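You operate a simulated robot arm through the tools that you are given. There is no shell and no other tool. Be economical: measure what you need, move in short steps, check, and stop when the job is done.

Carry out the task below with a simulated robot arm. There is one attempt and no reset: what you move stays moved.

TASK
Open the clear keypad cover.
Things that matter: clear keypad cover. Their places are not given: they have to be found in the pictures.

It is judged by the outcome, as a careful person would: the job done as asked, and still so three seconds after it is handed in. It fails if anything else is knocked over, pushed out of place, dropped, spilled or broken.

THE ROBOT
A 7-joint arm with a two-finger parallel gripper, fixed in place. Base frame: the origin is at the foot of the arm, x ahead of it, y to its left, z up. Lengths are in cm, angles in rad, forces in N, time in s.
With the tool pointing down near the work surface it reaches from about 22 to 68 cm from the base axis. Its first joint turns from -1.152 to 1.152 rad. Payload 2.4 kg.
Tool frame: the origin (TCP) lies between the finger pads and is the grasp point; the fingertips stand 3 cm ahead of it; z points along the fingers, y is the line along which they close. The gripper opens to 9.4 cm. The fingers are 2.8 cm wide and 1 cm thick; the gripper's body (5 by 9.6 cm) begins 5.5 cm behind the TCP.
Orientation is that of the tool frame in the base frame, as a unit quaternion [w, x, y, z]. With the fingers straight down and closing along the base's y, the tool's x points along the base's -x, its y along +y and its z along -z.

THE INTERFACE
- The arm moves only by the tool servo_tool. Its argument "steps" is a list of rows, each a list of 2 entries, a list of its own where there are three numbers: the shift along the tool's x, y, z in cm, then the turn, a rotation vector about the tool's x, y, z in rad. In form: [[[x, y, z], [wx, wy, wz]], ...]. A call has 1 to 12 rows; each row is the pose to reach, as a shift and turn from the pose commanded when the call began, along the tool's axes at that moment. "jaw" is the gripper command, from -1 (shut) to 1 (fully open), values between in proportion, set as the call begins (left out, the last holds). A row lasts 0.2 s, in which the tool goes at most 5 cm and 0.15 rad; a call with a longer step from one row to the next is refused whole, and so is a gripper value outside its range. A pose out of reach is approached as far as the arm can. The call stops where the force on the tool passes 40 N (or 10 N more than at its start, if that is more) or the arm is blocked; 0.2 s more then pass. The fingers move at their own pace (about 15.3 cm/s each) and stop on an object; they squeeze with about 25 N. The grip force told is the motor's: it shows also when the fingers shut on nothing. Time passes only in rows, and 0.2 s behind the last, so rows that repeat a pose let the fingers close. It gives the time, the measured TCP pose, the force on the tool (base axes), the opening and the grip force at its end, in the units of the frame above (readings bear some noise).
- Cameras (640 x 400 px; columns grow to the right, rows downward): "scene" is fixed at [2.75, 46.15, 147.07]; the picture's right is [-0.84, -0.54, 0.00], its down [-0.16, 0.26, -0.95] and it looks along [0.51, -0.80, -0.30] (base axes); focal length 328 px, centre (320, 200). "wrist" rides on the gripper at [-3.7, 0, -5.8] in the tool frame; the picture's right is [0.00, -1.00, 0.00], its down [0.97, 0.00, -0.24] and it looks along [0.24, 0.00, 0.97] (tool axes); focal length 218 px, centre (320, 200).
- capture(camera): a new picture of that camera. No time passes.
- point_at(camera, pixels): for up to 12 pixels [column, row] of the newest picture of that camera ("zoom" is the newest enlarged one), the place [x, y, z] in the base frame of the surface seen there, good to about 0.2 cm. No time passes.
- inspect(camera, box): a new picture of the part [left, top, right, bottom] of that camera's present view, enlarged. No time passes.
- hand_in(): hands the job in; it is judged then, once.

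Work in short steps. Measure before you move; look again where a grasp or a placing could have gone wrong, and mend it. You have 60 turns and 22 pictures in all, the two below and enlarged ones among them. Open the gripper and draw the arm clear of the work before you hand the job in, unless the task says otherwise; then end with one line.

The tools are called after ">>>" by a JSON object that holds its "method" and its "body". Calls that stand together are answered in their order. servo_tool: Moves the arm, as the interface text tells. Its arguments: {"type":"object","properties":{"steps":{"type":"array"},"jaw":{"type":"number"}},"required":["steps"]} The other tools are called the same way: capture (camera) takes a picture; point_at (camera, pixels) gives the place of the surface under pixels of a picture; inspect (camera, box) takes an enlarged picture of a part of a camera's view; hand_in () hands the job in.

At the start:

```text
t: 0.0
eef_pos: [26.35, -24.43, 118.73]
orientation: [0.0, -0.001, 1.0, 0.001]
wrist_force: [0.9, 0.4, 0.0]
gripper_width: 9.39
finger_force: 0.0
```

scene: 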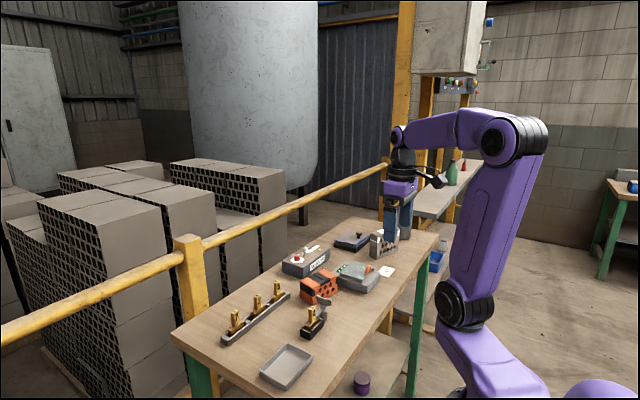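
wrist: 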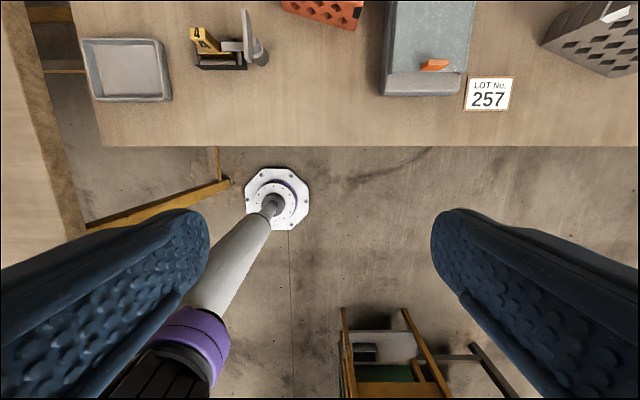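

The table carries several devices; I enlarge the middle of the scene view to find the clear cover.

>>> {"method": "inspect", "body": {"camera": "scene", "box": [270, 210, 430, 310]}}

```text
4.00 times, centred on (350, 260) of scene
```

zoom: 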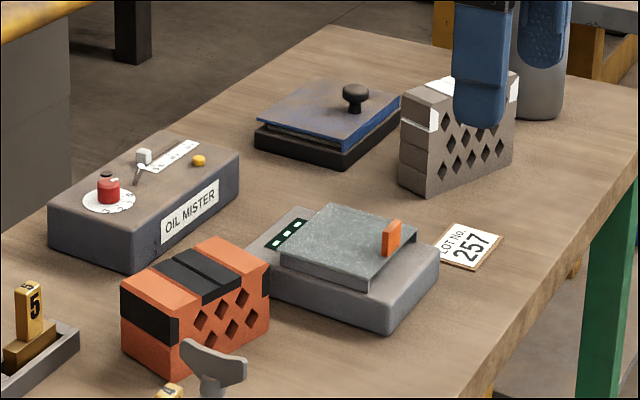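

The grey box with the glassy lid and orange tab (zoom about 350,245) looks like the keypad cover; I measure the tab, cover and housing.

>>> {"method": "point_at", "body": {"camera": "zoom", "pixels": [[391, 238], [393, 222], [384, 254], [340, 206], [283, 262], [368, 286], [414, 240], [345, 240], [290, 232], [437, 255], [388, 330], [385, 305]]}}

>>> {"method": "inspect", "body": {"camera": "wrist", "box": [340, 0, 540, 125]}}

```text
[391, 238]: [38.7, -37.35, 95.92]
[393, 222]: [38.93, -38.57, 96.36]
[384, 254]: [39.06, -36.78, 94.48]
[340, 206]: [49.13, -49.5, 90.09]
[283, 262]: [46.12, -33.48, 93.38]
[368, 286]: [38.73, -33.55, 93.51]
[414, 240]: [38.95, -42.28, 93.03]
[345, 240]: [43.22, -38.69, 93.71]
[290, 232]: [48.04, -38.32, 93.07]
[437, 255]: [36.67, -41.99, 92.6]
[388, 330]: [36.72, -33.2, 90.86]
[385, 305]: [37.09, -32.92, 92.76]
```

```text
3.20 times, centred on (440, 62) of wrist
```

zoom: 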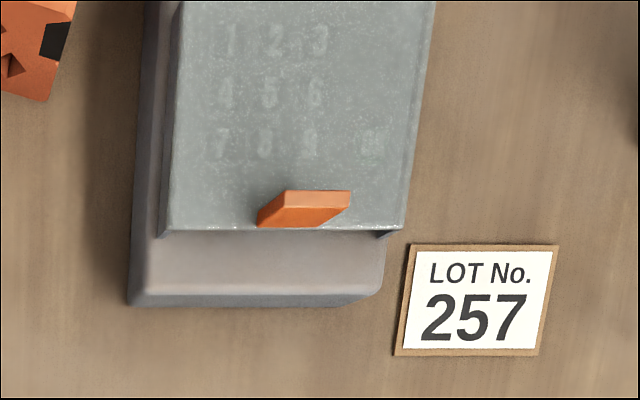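

>>> {"method": "point_at", "body": {"camera": "zoom", "pixels": [[286, 199], [345, 197], [262, 220], [318, 220], [180, 225], [400, 225], [320, 30], [190, 10], [425, 10], [500, 100], [60, 200], [250, 270]]}}

```text
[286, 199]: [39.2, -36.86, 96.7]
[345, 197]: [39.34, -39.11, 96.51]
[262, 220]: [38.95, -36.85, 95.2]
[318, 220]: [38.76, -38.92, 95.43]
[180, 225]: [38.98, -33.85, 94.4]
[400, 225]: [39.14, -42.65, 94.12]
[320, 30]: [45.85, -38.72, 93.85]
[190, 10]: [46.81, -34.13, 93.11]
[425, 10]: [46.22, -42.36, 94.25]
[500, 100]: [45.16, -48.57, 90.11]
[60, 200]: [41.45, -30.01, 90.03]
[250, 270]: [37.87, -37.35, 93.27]
```

Tab is about x 39.1, y −36.8..−39.1, z 94.3–96.6; the hinge lies at the far side (x≈47). I move above the tab, at z≈108, with jaw half closed, and look.

>>> {"method": "servo_tool", "body": {"steps": [[[-3, -3.3, 0], [0, 0, 0]], [[-6, -6.6, 0], [0, 0, 0]], [[-9, -9.9, 0], [0, 0, 0]], [[-12.7, -13.5, 0], [0, 0, 0]], [[-12.7, -13.5, 4], [0, 0, 0]], [[-12.7, -13.5, 8], [0, 0, 0]], [[-12.7, -13.5, 10.5], [0, 0, 0]], [[-12.7, -13.5, 10.5], [0, 0, 0]]], "jaw": 0.1}}

>>> {"method": "capture", "body": {"camera": "wrist"}}

```text
refused: row 4 steps farther than a row can; nothing moved
```

```text
17 pictures are left
```

wrist: 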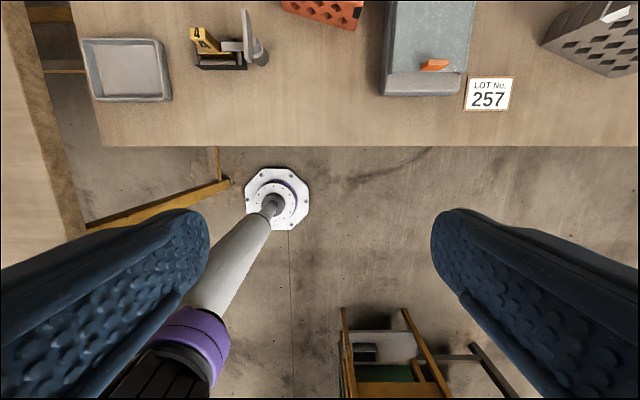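

The call was refused for one long step; I resend it with smaller ones.

>>> {"method": "servo_tool", "body": {"steps": [[[-2.5, -2.7, 0], [0, 0, 0]], [[-5, -5.4, 0], [0, 0, 0]], [[-7.6, -8.1, 0], [0, 0, 0]], [[-10.2, -10.8, 0], [0, 0, 0]], [[-12.7, -13.5, 0], [0, 0, 0]], [[-12.7, -13.5, 4], [0, 0, 0]], [[-12.7, -13.5, 8], [0, 0, 0]], [[-12.7, -13.5, 10.5], [0, 0, 0]], [[-12.7, -13.5, 10.5], [0, 0, 0]]], "jaw": 0.1}}

>>> {"method": "capture", "body": {"camera": "wrist"}}

```text
t: 2.0
eef_pos: [39.1, -38.06, 108.18]
orientation: [0.001, 0.0, 1.0, 0.0]
wrist_force: [0.7, 0.3, 0.2]
gripper_width: 5.18
finger_force: 0.2
```

```text
16 pictures are left
```

wrist: 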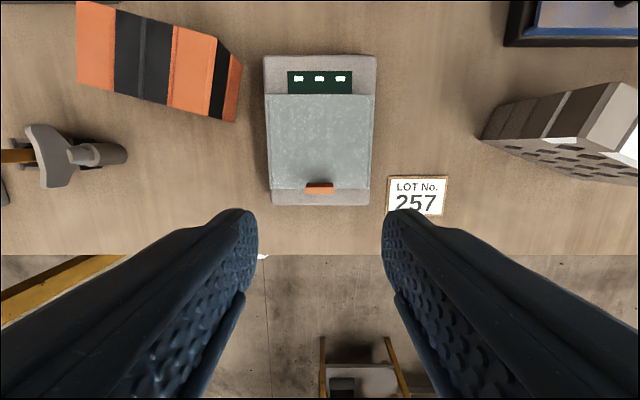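

The view shows tab at (320,188), the cover from row 95 to 190, and the display beyond it. I measure the tab, hinge edge and surroundings again.

>>> {"method": "inspect", "body": {"camera": "wrist", "box": [240, 40, 400, 220]}}

>>> {"method": "point_at", "body": {"camera": "wrist", "pixels": [[307, 185], [333, 185], [320, 184], [320, 192], [320, 100], [270, 97], [373, 97], [275, 185], [366, 185], [320, 200], [235, 80], [320, 60]]}}

```text
2.22 times, centred on (320, 130) of wrist
```

zoom: 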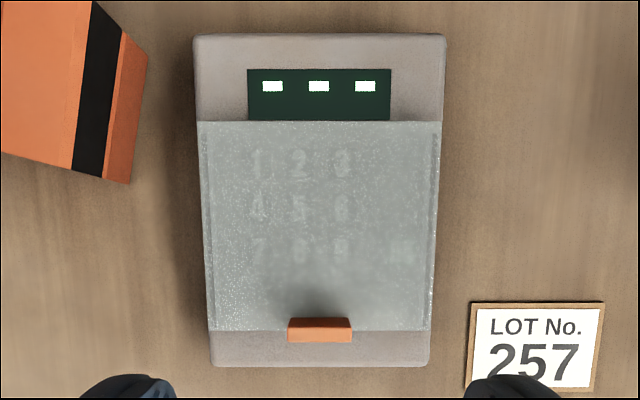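

```text
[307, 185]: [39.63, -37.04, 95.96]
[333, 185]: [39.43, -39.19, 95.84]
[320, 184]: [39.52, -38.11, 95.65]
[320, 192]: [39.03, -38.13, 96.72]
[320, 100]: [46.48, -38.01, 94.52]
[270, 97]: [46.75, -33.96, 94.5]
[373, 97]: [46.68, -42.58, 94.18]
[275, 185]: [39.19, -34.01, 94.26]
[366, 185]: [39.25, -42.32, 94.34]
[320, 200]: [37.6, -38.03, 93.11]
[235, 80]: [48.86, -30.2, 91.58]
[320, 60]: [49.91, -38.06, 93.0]
```

Tab centred at (39.2, −38.1), top 96.7, cover top 94.4, so I descend to TCP z≈97.9 (tips 94.9) and then close.

>>> {"method": "servo_tool", "body": {"steps": [[[0, 0, 4], [0, 0, 0]], [[0, 0, 7], [0, 0, 0]], [[0, 0, 9], [0, 0, 0]], [[0, 0, 10.3], [0, 0, 0]], [[0, 0, 10.3], [0, 0, 0]]]}}

>>> {"method": "servo_tool", "body": {"steps": [[[0, 0, 0], [0, 0, 0]], [[0, 0, 0], [0, 0, 0]], [[0, 0, 0], [0, 0, 0]]], "jaw": -1}}

>>> {"method": "inspect", "body": {"camera": "scene", "box": [290, 210, 430, 310]}}

```text
t: 3.2
eef_pos: [38.88, -37.87, 97.71]
orientation: [0.0, 0.0, 1.0, 0.001]
wrist_force: [-0.1, -0.1, -0.2]
gripper_width: 5.17
finger_force: 0.0
```

```text
t: 4.0
eef_pos: [38.91, -37.91, 97.81]
orientation: [0.0, 0.0, 1.0, -0.001]
wrist_force: [2.3, -7.2, -3.4]
gripper_width: 2.35
finger_force: 45.4
```

```text
4.00 times, centred on (360, 260) of scene
```

zoom: 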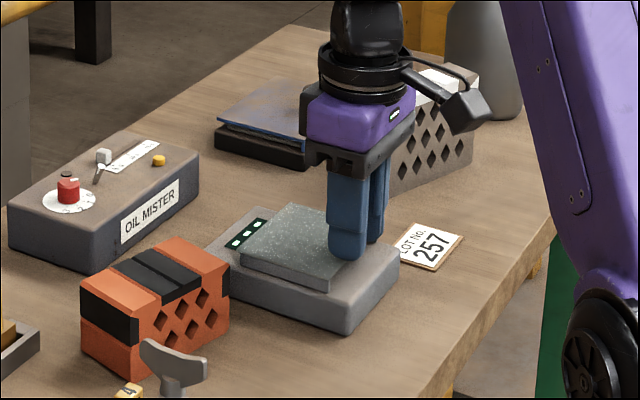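

Grip on the tab is firm (2.35 cm). To let the tab pivot in the pads while the lid swings up, I regrip 0.4 cm higher and centred on the tab.

>>> {"method": "servo_tool", "body": {"steps": [[[0, 0, 0], [0, 0, 0]], [[-0.3, -0.2, -0.4], [0, 0, 0]], [[-0.3, -0.2, -0.4], [0, 0, 0]]], "jaw": -0.2}}

>>> {"method": "servo_tool", "body": {"steps": [[[0, 0, 0], [0, 0, 0]], [[0, 0, 0], [0, 0, 0]], [[0, 0, 0], [0, 0, 0]]], "jaw": -1}}

```text
t: 4.8
eef_pos: [39.25, -38.2, 98.18]
orientation: [0.0, 0.0, 1.0, 0.0]
wrist_force: [-0.2, 0.0, 0.4]
gripper_width: 3.76
finger_force: 0.1
```

```text
t: 5.6
eef_pos: [39.26, -37.96, 97.98]
orientation: [-0.001, 0.0, 1.0, 0.0]
wrist_force: [-2.0, 10.0, 2.6]
gripper_width: 2.37
finger_force: 44.9
```

Grip good. I swing the tab along an arc about the hinge (x≈46.85, z≈93.8) to about 0.5 rad, tilting the tool half as much.

>>> {"method": "servo_tool", "body": {"steps": [[[-0.37, 0.15, -0.74], [0, 0.05, 0]], [[-0.81, 0.15, -1.45], [0, 0.1, 0]], [[-1.32, 0.15, -2.12], [0, 0.15, 0]], [[-1.89, 0.15, -2.74], [0, 0.2, 0]], [[-2.53, 0.15, -3.31], [0, 0.25, 0]], [[-2.53, 0.15, -3.31], [0, 0.25, 0]]]}}

>>> {"method": "inspect", "body": {"camera": "scene", "box": [290, 210, 430, 310]}}

```text
t: 7.0
eef_pos: [41.62, -38.11, 101.61]
orientation: [-0.127, 0.002, 0.992, 0.002]
wrist_force: [-14.3, -0.4, -8.7]
gripper_width: 2.37
finger_force: 45.2
```

```text
4.00 times, centred on (360, 260) of scene
```

zoom: 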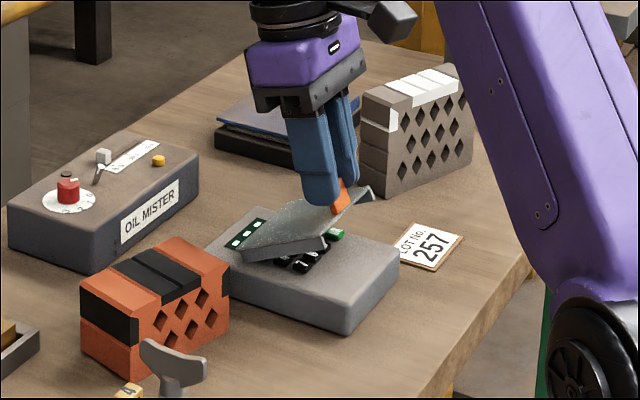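

The lid is swinging up on its hinge and keys show beneath. The force (~17 N) is tangential, so I continue the arc to about 1.0 rad.

>>> {"method": "servo_tool", "body": {"steps": [[[-0.55, 0, -0.66], [0, 0.05, 0]], [[-1.15, 0, -1.27], [0, 0.1, 0]], [[-1.82, 0, -1.81], [0, 0.15, 0]], [[-2.54, 0, -2.3], [0, 0.2, 0]], [[-3.3, 0, -2.71], [0, 0.25, 0]], [[-3.3, 0, -2.71], [0, 0.25, 0]]]}}

>>> {"method": "inspect", "body": {"camera": "scene", "box": [290, 190, 430, 310]}}

```text
t: 8.4
eef_pos: [45.71, -38.05, 103.43]
orientation: [-0.248, 0.0, 0.969, 0.0]
wrist_force: [-17.6, -3.5, 3.9]
gripper_width: 2.39
finger_force: 44.5
```

```text
3.33 times, centred on (360, 250) of scene
```

zoom: 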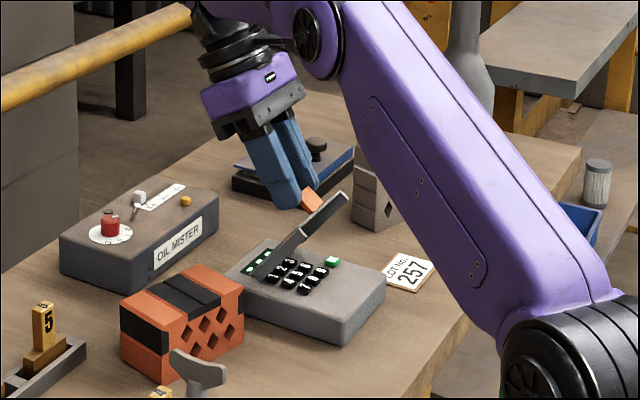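

Lid is near 55–60°. I continue along the arc with the tilt held, up to about vertical.

>>> {"method": "servo_tool", "body": {"steps": [[[-0.59, 0, -0.53], [0, 0, 0]], [[-1.22, 0, -1.0], [0, 0, 0]], [[-1.9, 0, -1.41], [0, 0, 0]], [[-2.61, 0, -1.75], [0, 0, 0]], [[-3.36, 0, -2.01], [0, 0, 0]], [[-4.13, 0, -2.2], [0, 0, 0]], [[-4.13, 0, -2.2], [0, 0, 0]]]}}

>>> {"method": "inspect", "body": {"camera": "scene", "box": [290, 190, 430, 310]}}

```text
t: 10.0
eef_pos: [47.98, -37.93, 103.7]
orientation: [-0.248, 0.001, 0.969, -0.001]
wrist_force: [-12.8, -9.0, 15.4]
gripper_width: 2.38
finger_force: 44.9
out of reach, approached as far as the arm can: row 4, 5, 6, 7
```

```text
3.33 times, centred on (360, 250) of scene
```

zoom: 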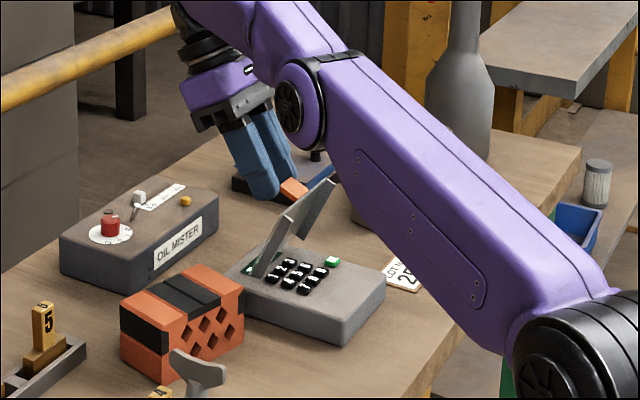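

The tilt has put the arm at its reach limit (lid about 75°). I un-tilt the tool around the tab by 0.3 rad, letting the tab pivot in the pads.

>>> {"method": "servo_tool", "body": {"steps": [[[0.11, 0, 0], [0, -0.05, 0]], [[0.22, 0, 0.01], [0, -0.1, 0]], [[0.33, 0, 0.03], [0, -0.15, 0]], [[0.44, 0, 0.04], [0, -0.2, 0]], [[0.55, 0, 0.07], [0, -0.25, 0]], [[0.65, 0, 0.1], [0, -0.3, 0]], [[0.65, 0, 0.1], [0, -0.3, 0]]]}}

>>> {"method": "inspect", "body": {"camera": "scene", "box": [290, 190, 430, 310]}}

```text
t: 11.6
eef_pos: [47.28, -38.15, 104.02]
orientation: [-0.102, -0.001, 0.995, -0.001]
wrist_force: [-15.6, -6.9, 5.4]
gripper_width: 2.33
finger_force: 45.0
```

```text
3.33 times, centred on (360, 250) of scene
```

zoom: 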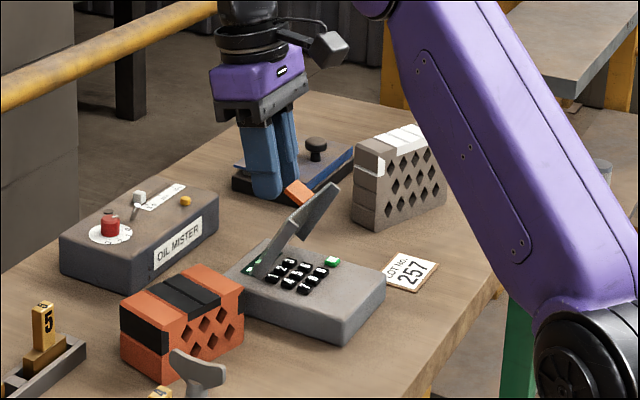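

The tool now is nearly upright, tab still held. I continue the arc toward ~1.8 rad.

>>> {"method": "servo_tool", "body": {"steps": [[[-0.4, 0, -0.06], [0, 0, 0]], [[-0.78, 0, -0.11], [0, 0, 0]], [[-1.18, 0, -0.13], [0, 0, 0]], [[-1.57, 0, -0.14], [0, 0, 0]], [[-1.97, 0, -0.12], [0, 0, 0]], [[-2.36, 0, -0.09], [0, 0, 0]], [[-2.75, 0, -0.03], [0, 0, 0]], [[-3.14, 0, 0.03], [0, 0, 0]], [[-3.52, 0, 0.13], [0, 0, 0]], [[-3.91, 0, 0.24], [0, 0, 0]], [[-3.91, 0, 0.24], [0, 0, 0]]]}}

>>> {"method": "inspect", "body": {"camera": "scene", "box": [290, 190, 430, 310]}}

```text
t: 14.0
eef_pos: [51.17, -37.94, 102.9]
orientation: [-0.1, 0.0, 0.995, 0.0]
wrist_force: [0.0, -0.1, -0.8]
gripper_width: 0.0
finger_force: 33.1
```

```text
3.33 times, centred on (360, 250) of scene
```

zoom: 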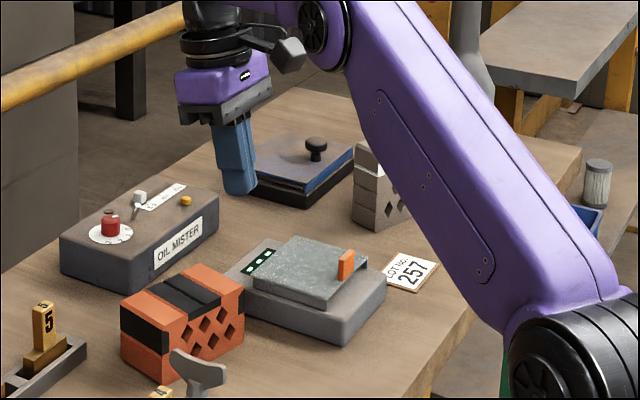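

The tab slipped out of the pads near 1.0 rad and the lid snapped shut, so it resists like a sprung hinge, and the pivoting in the pads let it creep. I'll regrip with the tool tilted back (−0.85 rad) so the tool can turn fully with the lid; first I retreat and take that approach pose.

>>> {"method": "servo_tool", "body": {"steps": [[[0.6, 0, -2.94], [0, 0, 0]], [[1.19, 0, -5.88], [0, 0, 0]], [[5.4, -0.1, -5.0], [0, -0.13, 0]], [[9.6, -0.1, -4.2], [0, -0.26, 0]], [[13.8, -0.1, -3.3], [0, -0.39, 0]], [[18.0, -0.1, -2.47], [0, -0.52, 0]], [[18.0, -0.1, -1.0], [0, -0.65, 0]], [[17.9, -0.1, 0.5], [0, -0.78, 0]], [[17.85, -0.1, 2.0], [0, -0.91, 0]], [[17.8, -0.1, 3.5], [0, -1.05, 0]], [[17.75, -0.1, 5.02], [0, -1.05, 0]], [[17.75, -0.1, 5.02], [0, -1.05, 0]]], "jaw": -0.15}}

>>> {"method": "capture", "body": {"camera": "wrist"}}

```text
t: 16.6
eef_pos: [32.88, -38.1, 101.69]
orientation: [0.412, 0.001, 0.911, -0.001]
wrist_force: [1.2, -1.1, 0.3]
gripper_width: 4.01
finger_force: 0.0
```

```text
8 pictures are left
```

wrist: 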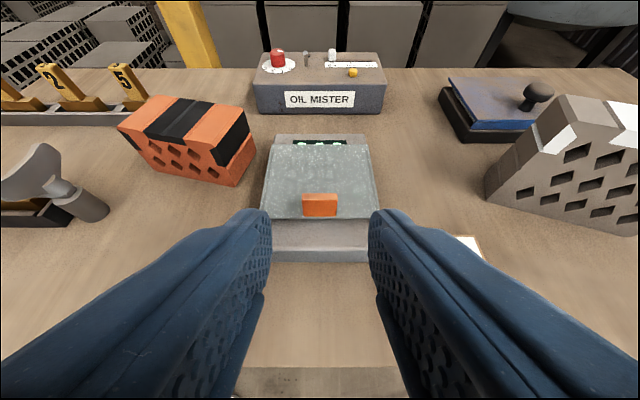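

The tab is centred at (320,205), the cover closed. I measure it precisely.

>>> {"method": "point_at", "body": {"camera": "wrist", "pixels": [[304, 205], [335, 205], [320, 197], [320, 213], [320, 195], [280, 216], [360, 216], [280, 218], [275, 147], [365, 147], [320, 240], [320, 255]]}}

```text
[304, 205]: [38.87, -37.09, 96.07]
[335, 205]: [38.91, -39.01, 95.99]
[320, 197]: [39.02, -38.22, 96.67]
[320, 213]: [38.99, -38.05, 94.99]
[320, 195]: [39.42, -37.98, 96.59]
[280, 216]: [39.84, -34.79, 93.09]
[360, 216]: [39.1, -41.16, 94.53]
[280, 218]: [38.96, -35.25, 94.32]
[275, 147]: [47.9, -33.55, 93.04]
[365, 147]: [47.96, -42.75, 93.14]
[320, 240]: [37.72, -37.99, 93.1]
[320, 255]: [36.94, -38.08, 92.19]
```

Tab faces confirmed (front x≈38.95, y −37.05..−39.05). I advance 6 cm along the fingers and close.

>>> {"method": "servo_tool", "body": {"steps": [[[0.19, 0.04, 2], [0, 0, 0]], [[0.19, 0.04, 4], [0, 0, 0]], [[0.19, 0.04, 5.2], [0, 0, 0]], [[0.19, 0.04, 6.05], [0, 0, 0]], [[0.19, 0.04, 6.05], [0, 0, 0]]]}}

>>> {"method": "servo_tool", "body": {"steps": [[[0, 0, 0], [0, 0, 0]], [[0, 0, 0], [0, 0, 0]], [[0, 0, 0], [0, 0, 0]]], "jaw": -1}}

```text
t: 17.8
eef_pos: [37.13, -38.16, 97.45]
orientation: [0.412, 0.0, 0.911, 0.0]
wrist_force: [0.6, 0.0, 0.2]
gripper_width: 4.0
finger_force: 0.0
```

```text
t: 18.6
eef_pos: [37.12, -38.08, 97.38]
orientation: [0.412, -0.001, 0.911, 0.001]
wrist_force: [-2.5, 7.9, 1.5]
gripper_width: 2.37
finger_force: 45.0
```

Held at 2.37 cm. I swing rigidly with the lid to 0.4 rad first and read the forces.

>>> {"method": "servo_tool", "body": {"steps": [[[-0.49, 0.1, -0.17], [0, 0.05, 0]], [[-0.99, 0.1, -0.31], [0, 0.1, 0]], [[-1.49, 0.1, -0.42], [0, 0.15, 0]], [[-2.0, 0.1, -0.51], [0, 0.2, 0]], [[-2.52, 0.1, -0.57], [0, 0.25, 0]], [[-3.03, 0.1, -0.615], [0, 0.3, 0]], [[-3.55, 0.1, -0.62], [0, 0.35, 0]], [[-4.07, 0.1, -0.616], [0, 0.4, 0]], [[-4.07, 0.1, -0.616], [0, 0.4, 0]]]}}

>>> {"method": "inspect", "body": {"camera": "scene", "box": [290, 190, 430, 310]}}

```text
t: 20.6
eef_pos: [39.19, -38.0, 100.69]
orientation: [0.222, 0.0, 0.975, 0.0]
wrist_force: [-28.5, 6.2, 13.7]
gripper_width: 2.35
finger_force: 45.1
```

```text
3.33 times, centred on (360, 250) of scene
```

zoom: 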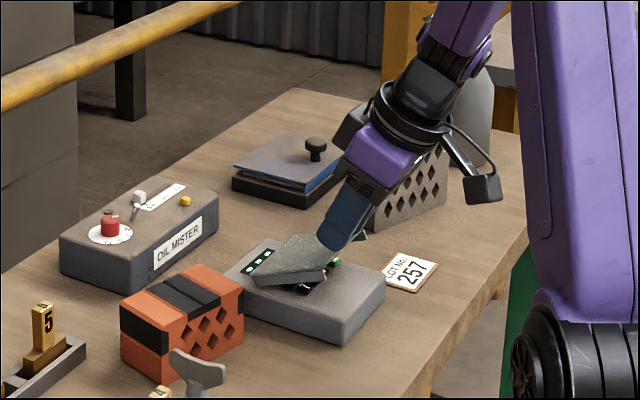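

The extra force (−28, +14) is radial: the hinge sits higher than assumed (≈94.3). I correct the arc for that and continue to 0.7 rad.

>>> {"method": "servo_tool", "body": {"steps": [[[0.19, 0, -0.14], [0, 0, 0]], [[-0.28, 0, -0.33], [0, 0.05, 0]], [[-0.76, 0, -0.5], [0, 0.1, 0]], [[-1.25, 0, -0.64], [0, 0.15, 0]], [[-1.74, 0, -0.75], [0, 0.2, 0]], [[-2.24, 0, -0.84], [0, 0.25, 0]], [[-2.75, 0, -0.91], [0, 0.3, 0]], [[-2.75, 0, -0.91], [0, 0.3, 0]]]}}

```text
t: 22.4
eef_pos: [41.6, -37.97, 102.79]
orientation: [0.075, 0.0, 0.997, -0.001]
wrist_force: [4.9, -16.0, -21.7]
gripper_width: 2.34
finger_force: 44.8
```

Now the radial error is slightly the other way (≈−20 N), so the hinge is at about z 94.05. I correct (also y by −0.1) and go on to 1.0 rad.

>>> {"method": "servo_tool", "body": {"steps": [[[-0.15, -0.1, 0.08], [0, 0, 0]], [[-0.63, -0.1, -0.1], [0, 0.05, 0]], [[-1.11, -0.1, -0.26], [0, 0.1, 0]], [[-1.61, -0.1, -0.38], [0, 0.15, 0]], [[-2.1, -0.1, -0.49], [0, 0.2, 0]], [[-2.61, -0.1, -0.57], [0, 0.25, 0]], [[-3.12, -0.1, -0.63], [0, 0.3, 0]], [[-3.12, -0.1, -0.63], [0, 0.3, 0]]]}}

>>> {"method": "inspect", "body": {"camera": "scene", "box": [290, 190, 430, 310]}}

```text
t: 24.2
eef_pos: [44.43, -37.97, 104.1]
orientation: [-0.075, 0.0, 0.997, -0.001]
wrist_force: [-11.9, 1.4, 21.1]
gripper_width: 2.36
finger_force: 45.3
```

```text
3.33 times, centred on (360, 250) of scene
```

zoom: 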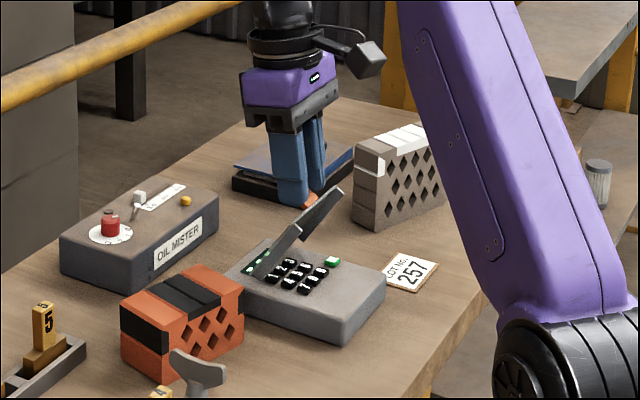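

Lid still firmly gripped near 1.0 rad; residual force is radial, tangential only ~4 N. I nudge outward 0.16 cm and go on to 1.3 rad.

>>> {"method": "servo_tool", "body": {"steps": [[[0.07, 0, -0.15], [0, 0, 0]], [[-0.41, 0, -0.33], [0, 0.05, 0]], [[-0.89, 0, -0.49], [0, 0.1, 0]], [[-1.4, 0, -0.62], [0, 0.15, 0]], [[-1.91, 0, -0.735], [0, 0.2, 0]], [[-2.42, 0, -0.82], [0, 0.24, 0]], [[-2.9, 0, -0.89], [0, 0.27, 0]], [[-2.9, 0, -0.89], [0, 0.27, 0]]]}}

```text
t: 26.0
eef_pos: [47.32, -38.13, 104.47]
orientation: [-0.211, 0.001, 0.978, 0.002]
wrist_force: [-15.0, 8.8, -2.3]
gripper_width: 2.39
finger_force: 45.2
```

Lid is at ~1.27 rad, still gripped. I go on past vertical with the tool un-tilting slightly to remain in reach, in halves.

>>> {"method": "servo_tool", "body": {"steps": [[[-0.35, 0, -0.15], [0, -0.01, 0]], [[-0.7, 0, -0.29], [0, -0.025, 0]], [[-1.04, 0, -0.43], [0, -0.04, 0]], [[-1.38, 0, -0.56], [0, -0.055, 0]], [[-1.74, 0, -0.66], [0, -0.07, 0]], [[-2.09, 0, -0.75], [0, -0.085, 0]], [[-2.09, 0, -0.75], [0, -0.085, 0]]]}}

>>> {"method": "inspect", "body": {"camera": "scene", "box": [290, 190, 430, 310]}}

```text
t: 27.6
eef_pos: [49.41, -37.99, 104.44]
orientation: [-0.167, 0.001, 0.986, 0.0]
wrist_force: [-13.7, 0.6, 7.6]
gripper_width: 2.35
finger_force: 45.3
```

```text
3.33 times, centred on (360, 250) of scene
```

zoom: 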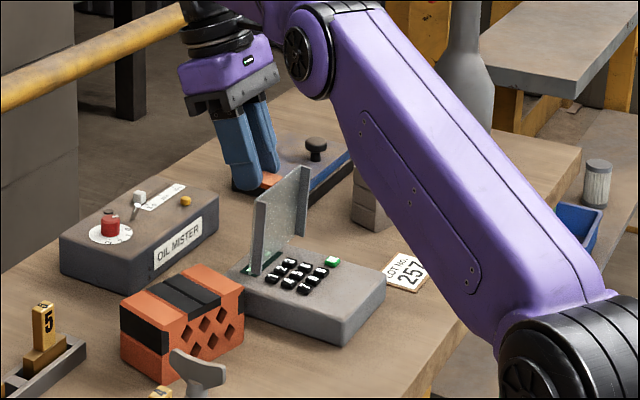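

Lid is nearly vertical. I continue the arc further.

>>> {"method": "servo_tool", "body": {"steps": [[[-0.36, 0, -0.1], [0, -0.015, 0]], [[-0.72, 0, -0.17], [0, -0.03, 0]], [[-1.1, 0, -0.2], [0, -0.045, 0]], [[-1.48, 0, -0.21], [0, -0.06, 0]], [[-1.48, 0, -0.21], [0, -0.06, 0]]]}}

>>> {"method": "inspect", "body": {"camera": "scene", "box": [290, 190, 430, 310]}}

```text
t: 28.8
eef_pos: [51.02, -38.12, 103.97]
orientation: [-0.138, 0.001, 0.99, 0.0]
wrist_force: [-13.5, -3.7, 6.1]
gripper_width: 2.38
finger_force: 44.8
```

```text
3.33 times, centred on (360, 250) of scene
```

zoom: 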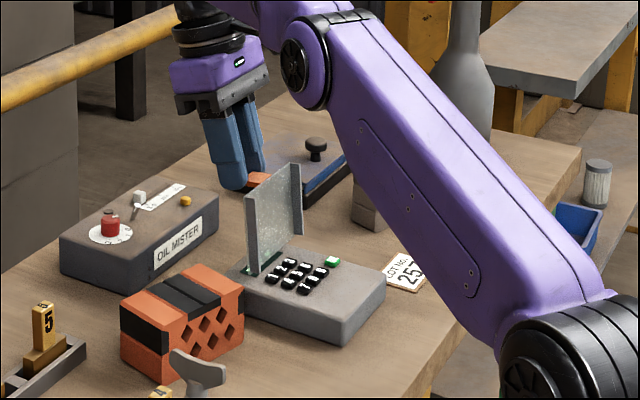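

The lid is about vertical or just past it, with roughly half the tab still in the pads. I pull on along the arc by another ~0.4 rad.

>>> {"method": "servo_tool", "body": {"steps": [[[-0.68, 0, 0.16], [0, -0.03, 0]], [[-1.39, 0, 0.41], [0, -0.06, 0]], [[-2.08, 0, 0.74], [0, -0.09, 0]], [[-2.72, 0, 1.13], [0, -0.12, 0]]]}}

>>> {"method": "inspect", "body": {"camera": "scene", "box": [290, 190, 430, 310]}}

```text
t: 29.8
eef_pos: [53.56, -37.7, 102.12]
orientation: [-0.077, -0.002, 0.997, 0.001]
wrist_force: [-0.8, -0.3, 0.3]
gripper_width: 0.01
finger_force: 33.0
```

```text
3.33 times, centred on (360, 250) of scene
```

zoom: 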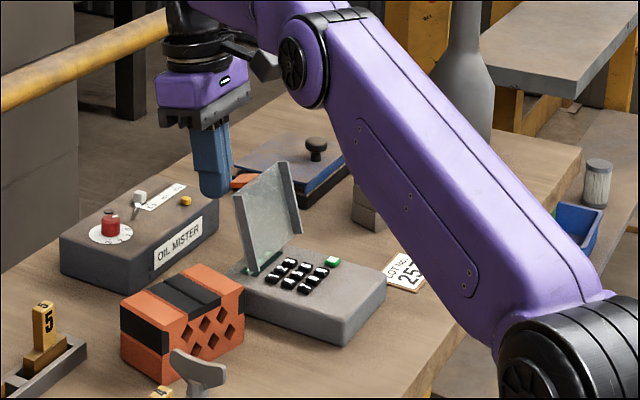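

The tab has left the pads but the lid stands leaning back past vertical. I move straight up clear, wait, and check whether it stays.

>>> {"method": "servo_tool", "body": {"steps": [[[0, 0, -2], [0, 0, 0]], [[0, 0, -5], [0, 0, 0]], [[0, 0, -9], [0, 0, 0]], [[0, 0, -12], [0, 0, 0]], [[0, 0, -12], [0, 0, 0]], [[0, 0, -12], [0, 0, 0]], [[0, 0, -12], [0, 0, 0]], [[0, 0, -12], [0, 0, 0]], [[0, 0, -12], [0, 0, 0]], [[0, 0, -12], [0, 0, 0]], [[0, 0, -12], [0, 0, 0]], [[0, 0, -12], [0, 0, 0]]]}}

>>> {"method": "inspect", "body": {"camera": "scene", "box": [290, 190, 430, 310]}}

```text
t: 32.4
eef_pos: [52.33, -35.93, 112.17]
orientation: [-0.077, 0.001, 0.997, -0.001]
wrist_force: [-1.1, 0.2, -0.1]
gripper_width: 0.0
finger_force: 33.4
out of reach, approached as far as the arm can: row 2, 3, 4, 5, 6, 7, 8, 9, 10, 11, 12
```

```text
3.33 times, centred on (360, 250) of scene
```

zoom: 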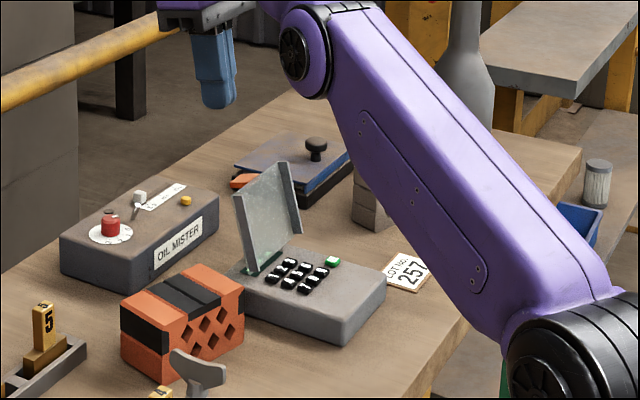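

The lid stays open, unchanged after 2.5 s. I measure its angle, then open the gripper and draw the arm back above it.

>>> {"method": "point_at", "body": {"camera": "zoom", "pixels": [[240, 200], [270, 180], [252, 262], [262, 215], [240, 181], [300, 228]]}}

>>> {"method": "servo_tool", "body": {"steps": [[[3, 0, -0.5], [0, 0, 0]], [[7, 0, -1], [0, 0, 0]], [[11, 0, -1.5], [0, 0, 0]], [[15, 0, -2], [0, 0, 0]], [[19, 0, -2.5], [0, 0, 0]], [[23, 0, -3], [0, 0, 0]], [[23, 0, -3], [0, 0, 0]]], "jaw": 1}}

>>> {"method": "capture", "body": {"camera": "scene"}}

```text
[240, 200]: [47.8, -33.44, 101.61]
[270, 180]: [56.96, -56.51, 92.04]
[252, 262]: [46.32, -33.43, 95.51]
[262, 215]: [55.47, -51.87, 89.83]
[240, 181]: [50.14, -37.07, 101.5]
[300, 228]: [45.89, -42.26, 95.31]
```

```text
t: 34.0
eef_pos: [30.2, -35.73, 118.31]
orientation: [-0.077, -0.001, 0.997, 0.0]
wrist_force: [0.7, 0.6, -0.3]
gripper_width: 9.41
finger_force: 0.0
```

```text
1 pictures are left
```

scene: 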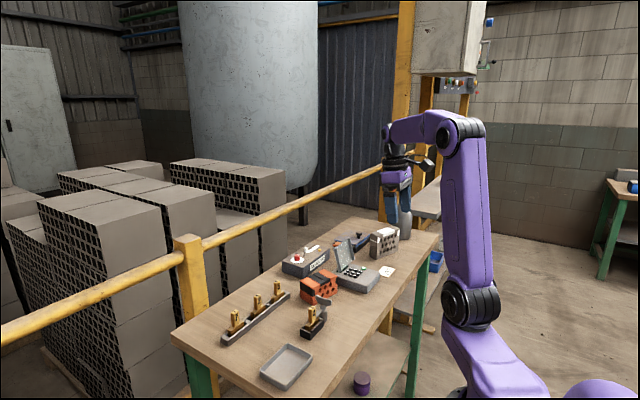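

The cover stands about 104° open and hasn't moved. Everything else is in place, the gripper is open and the arm is clear, so I hand in.

>>> {"method": "hand_in", "body": {}}

```text
The job is handed in.
```

The clear keypad cover is open, leaning back about 104° from closed. It held there for the 4 seconds I watched before handing in. On the first try the tab slipped out of the grip and the cover fell shut, so I regripped it and opened it on the second try. Nothing else was disturbed, as far as the last picture shows.
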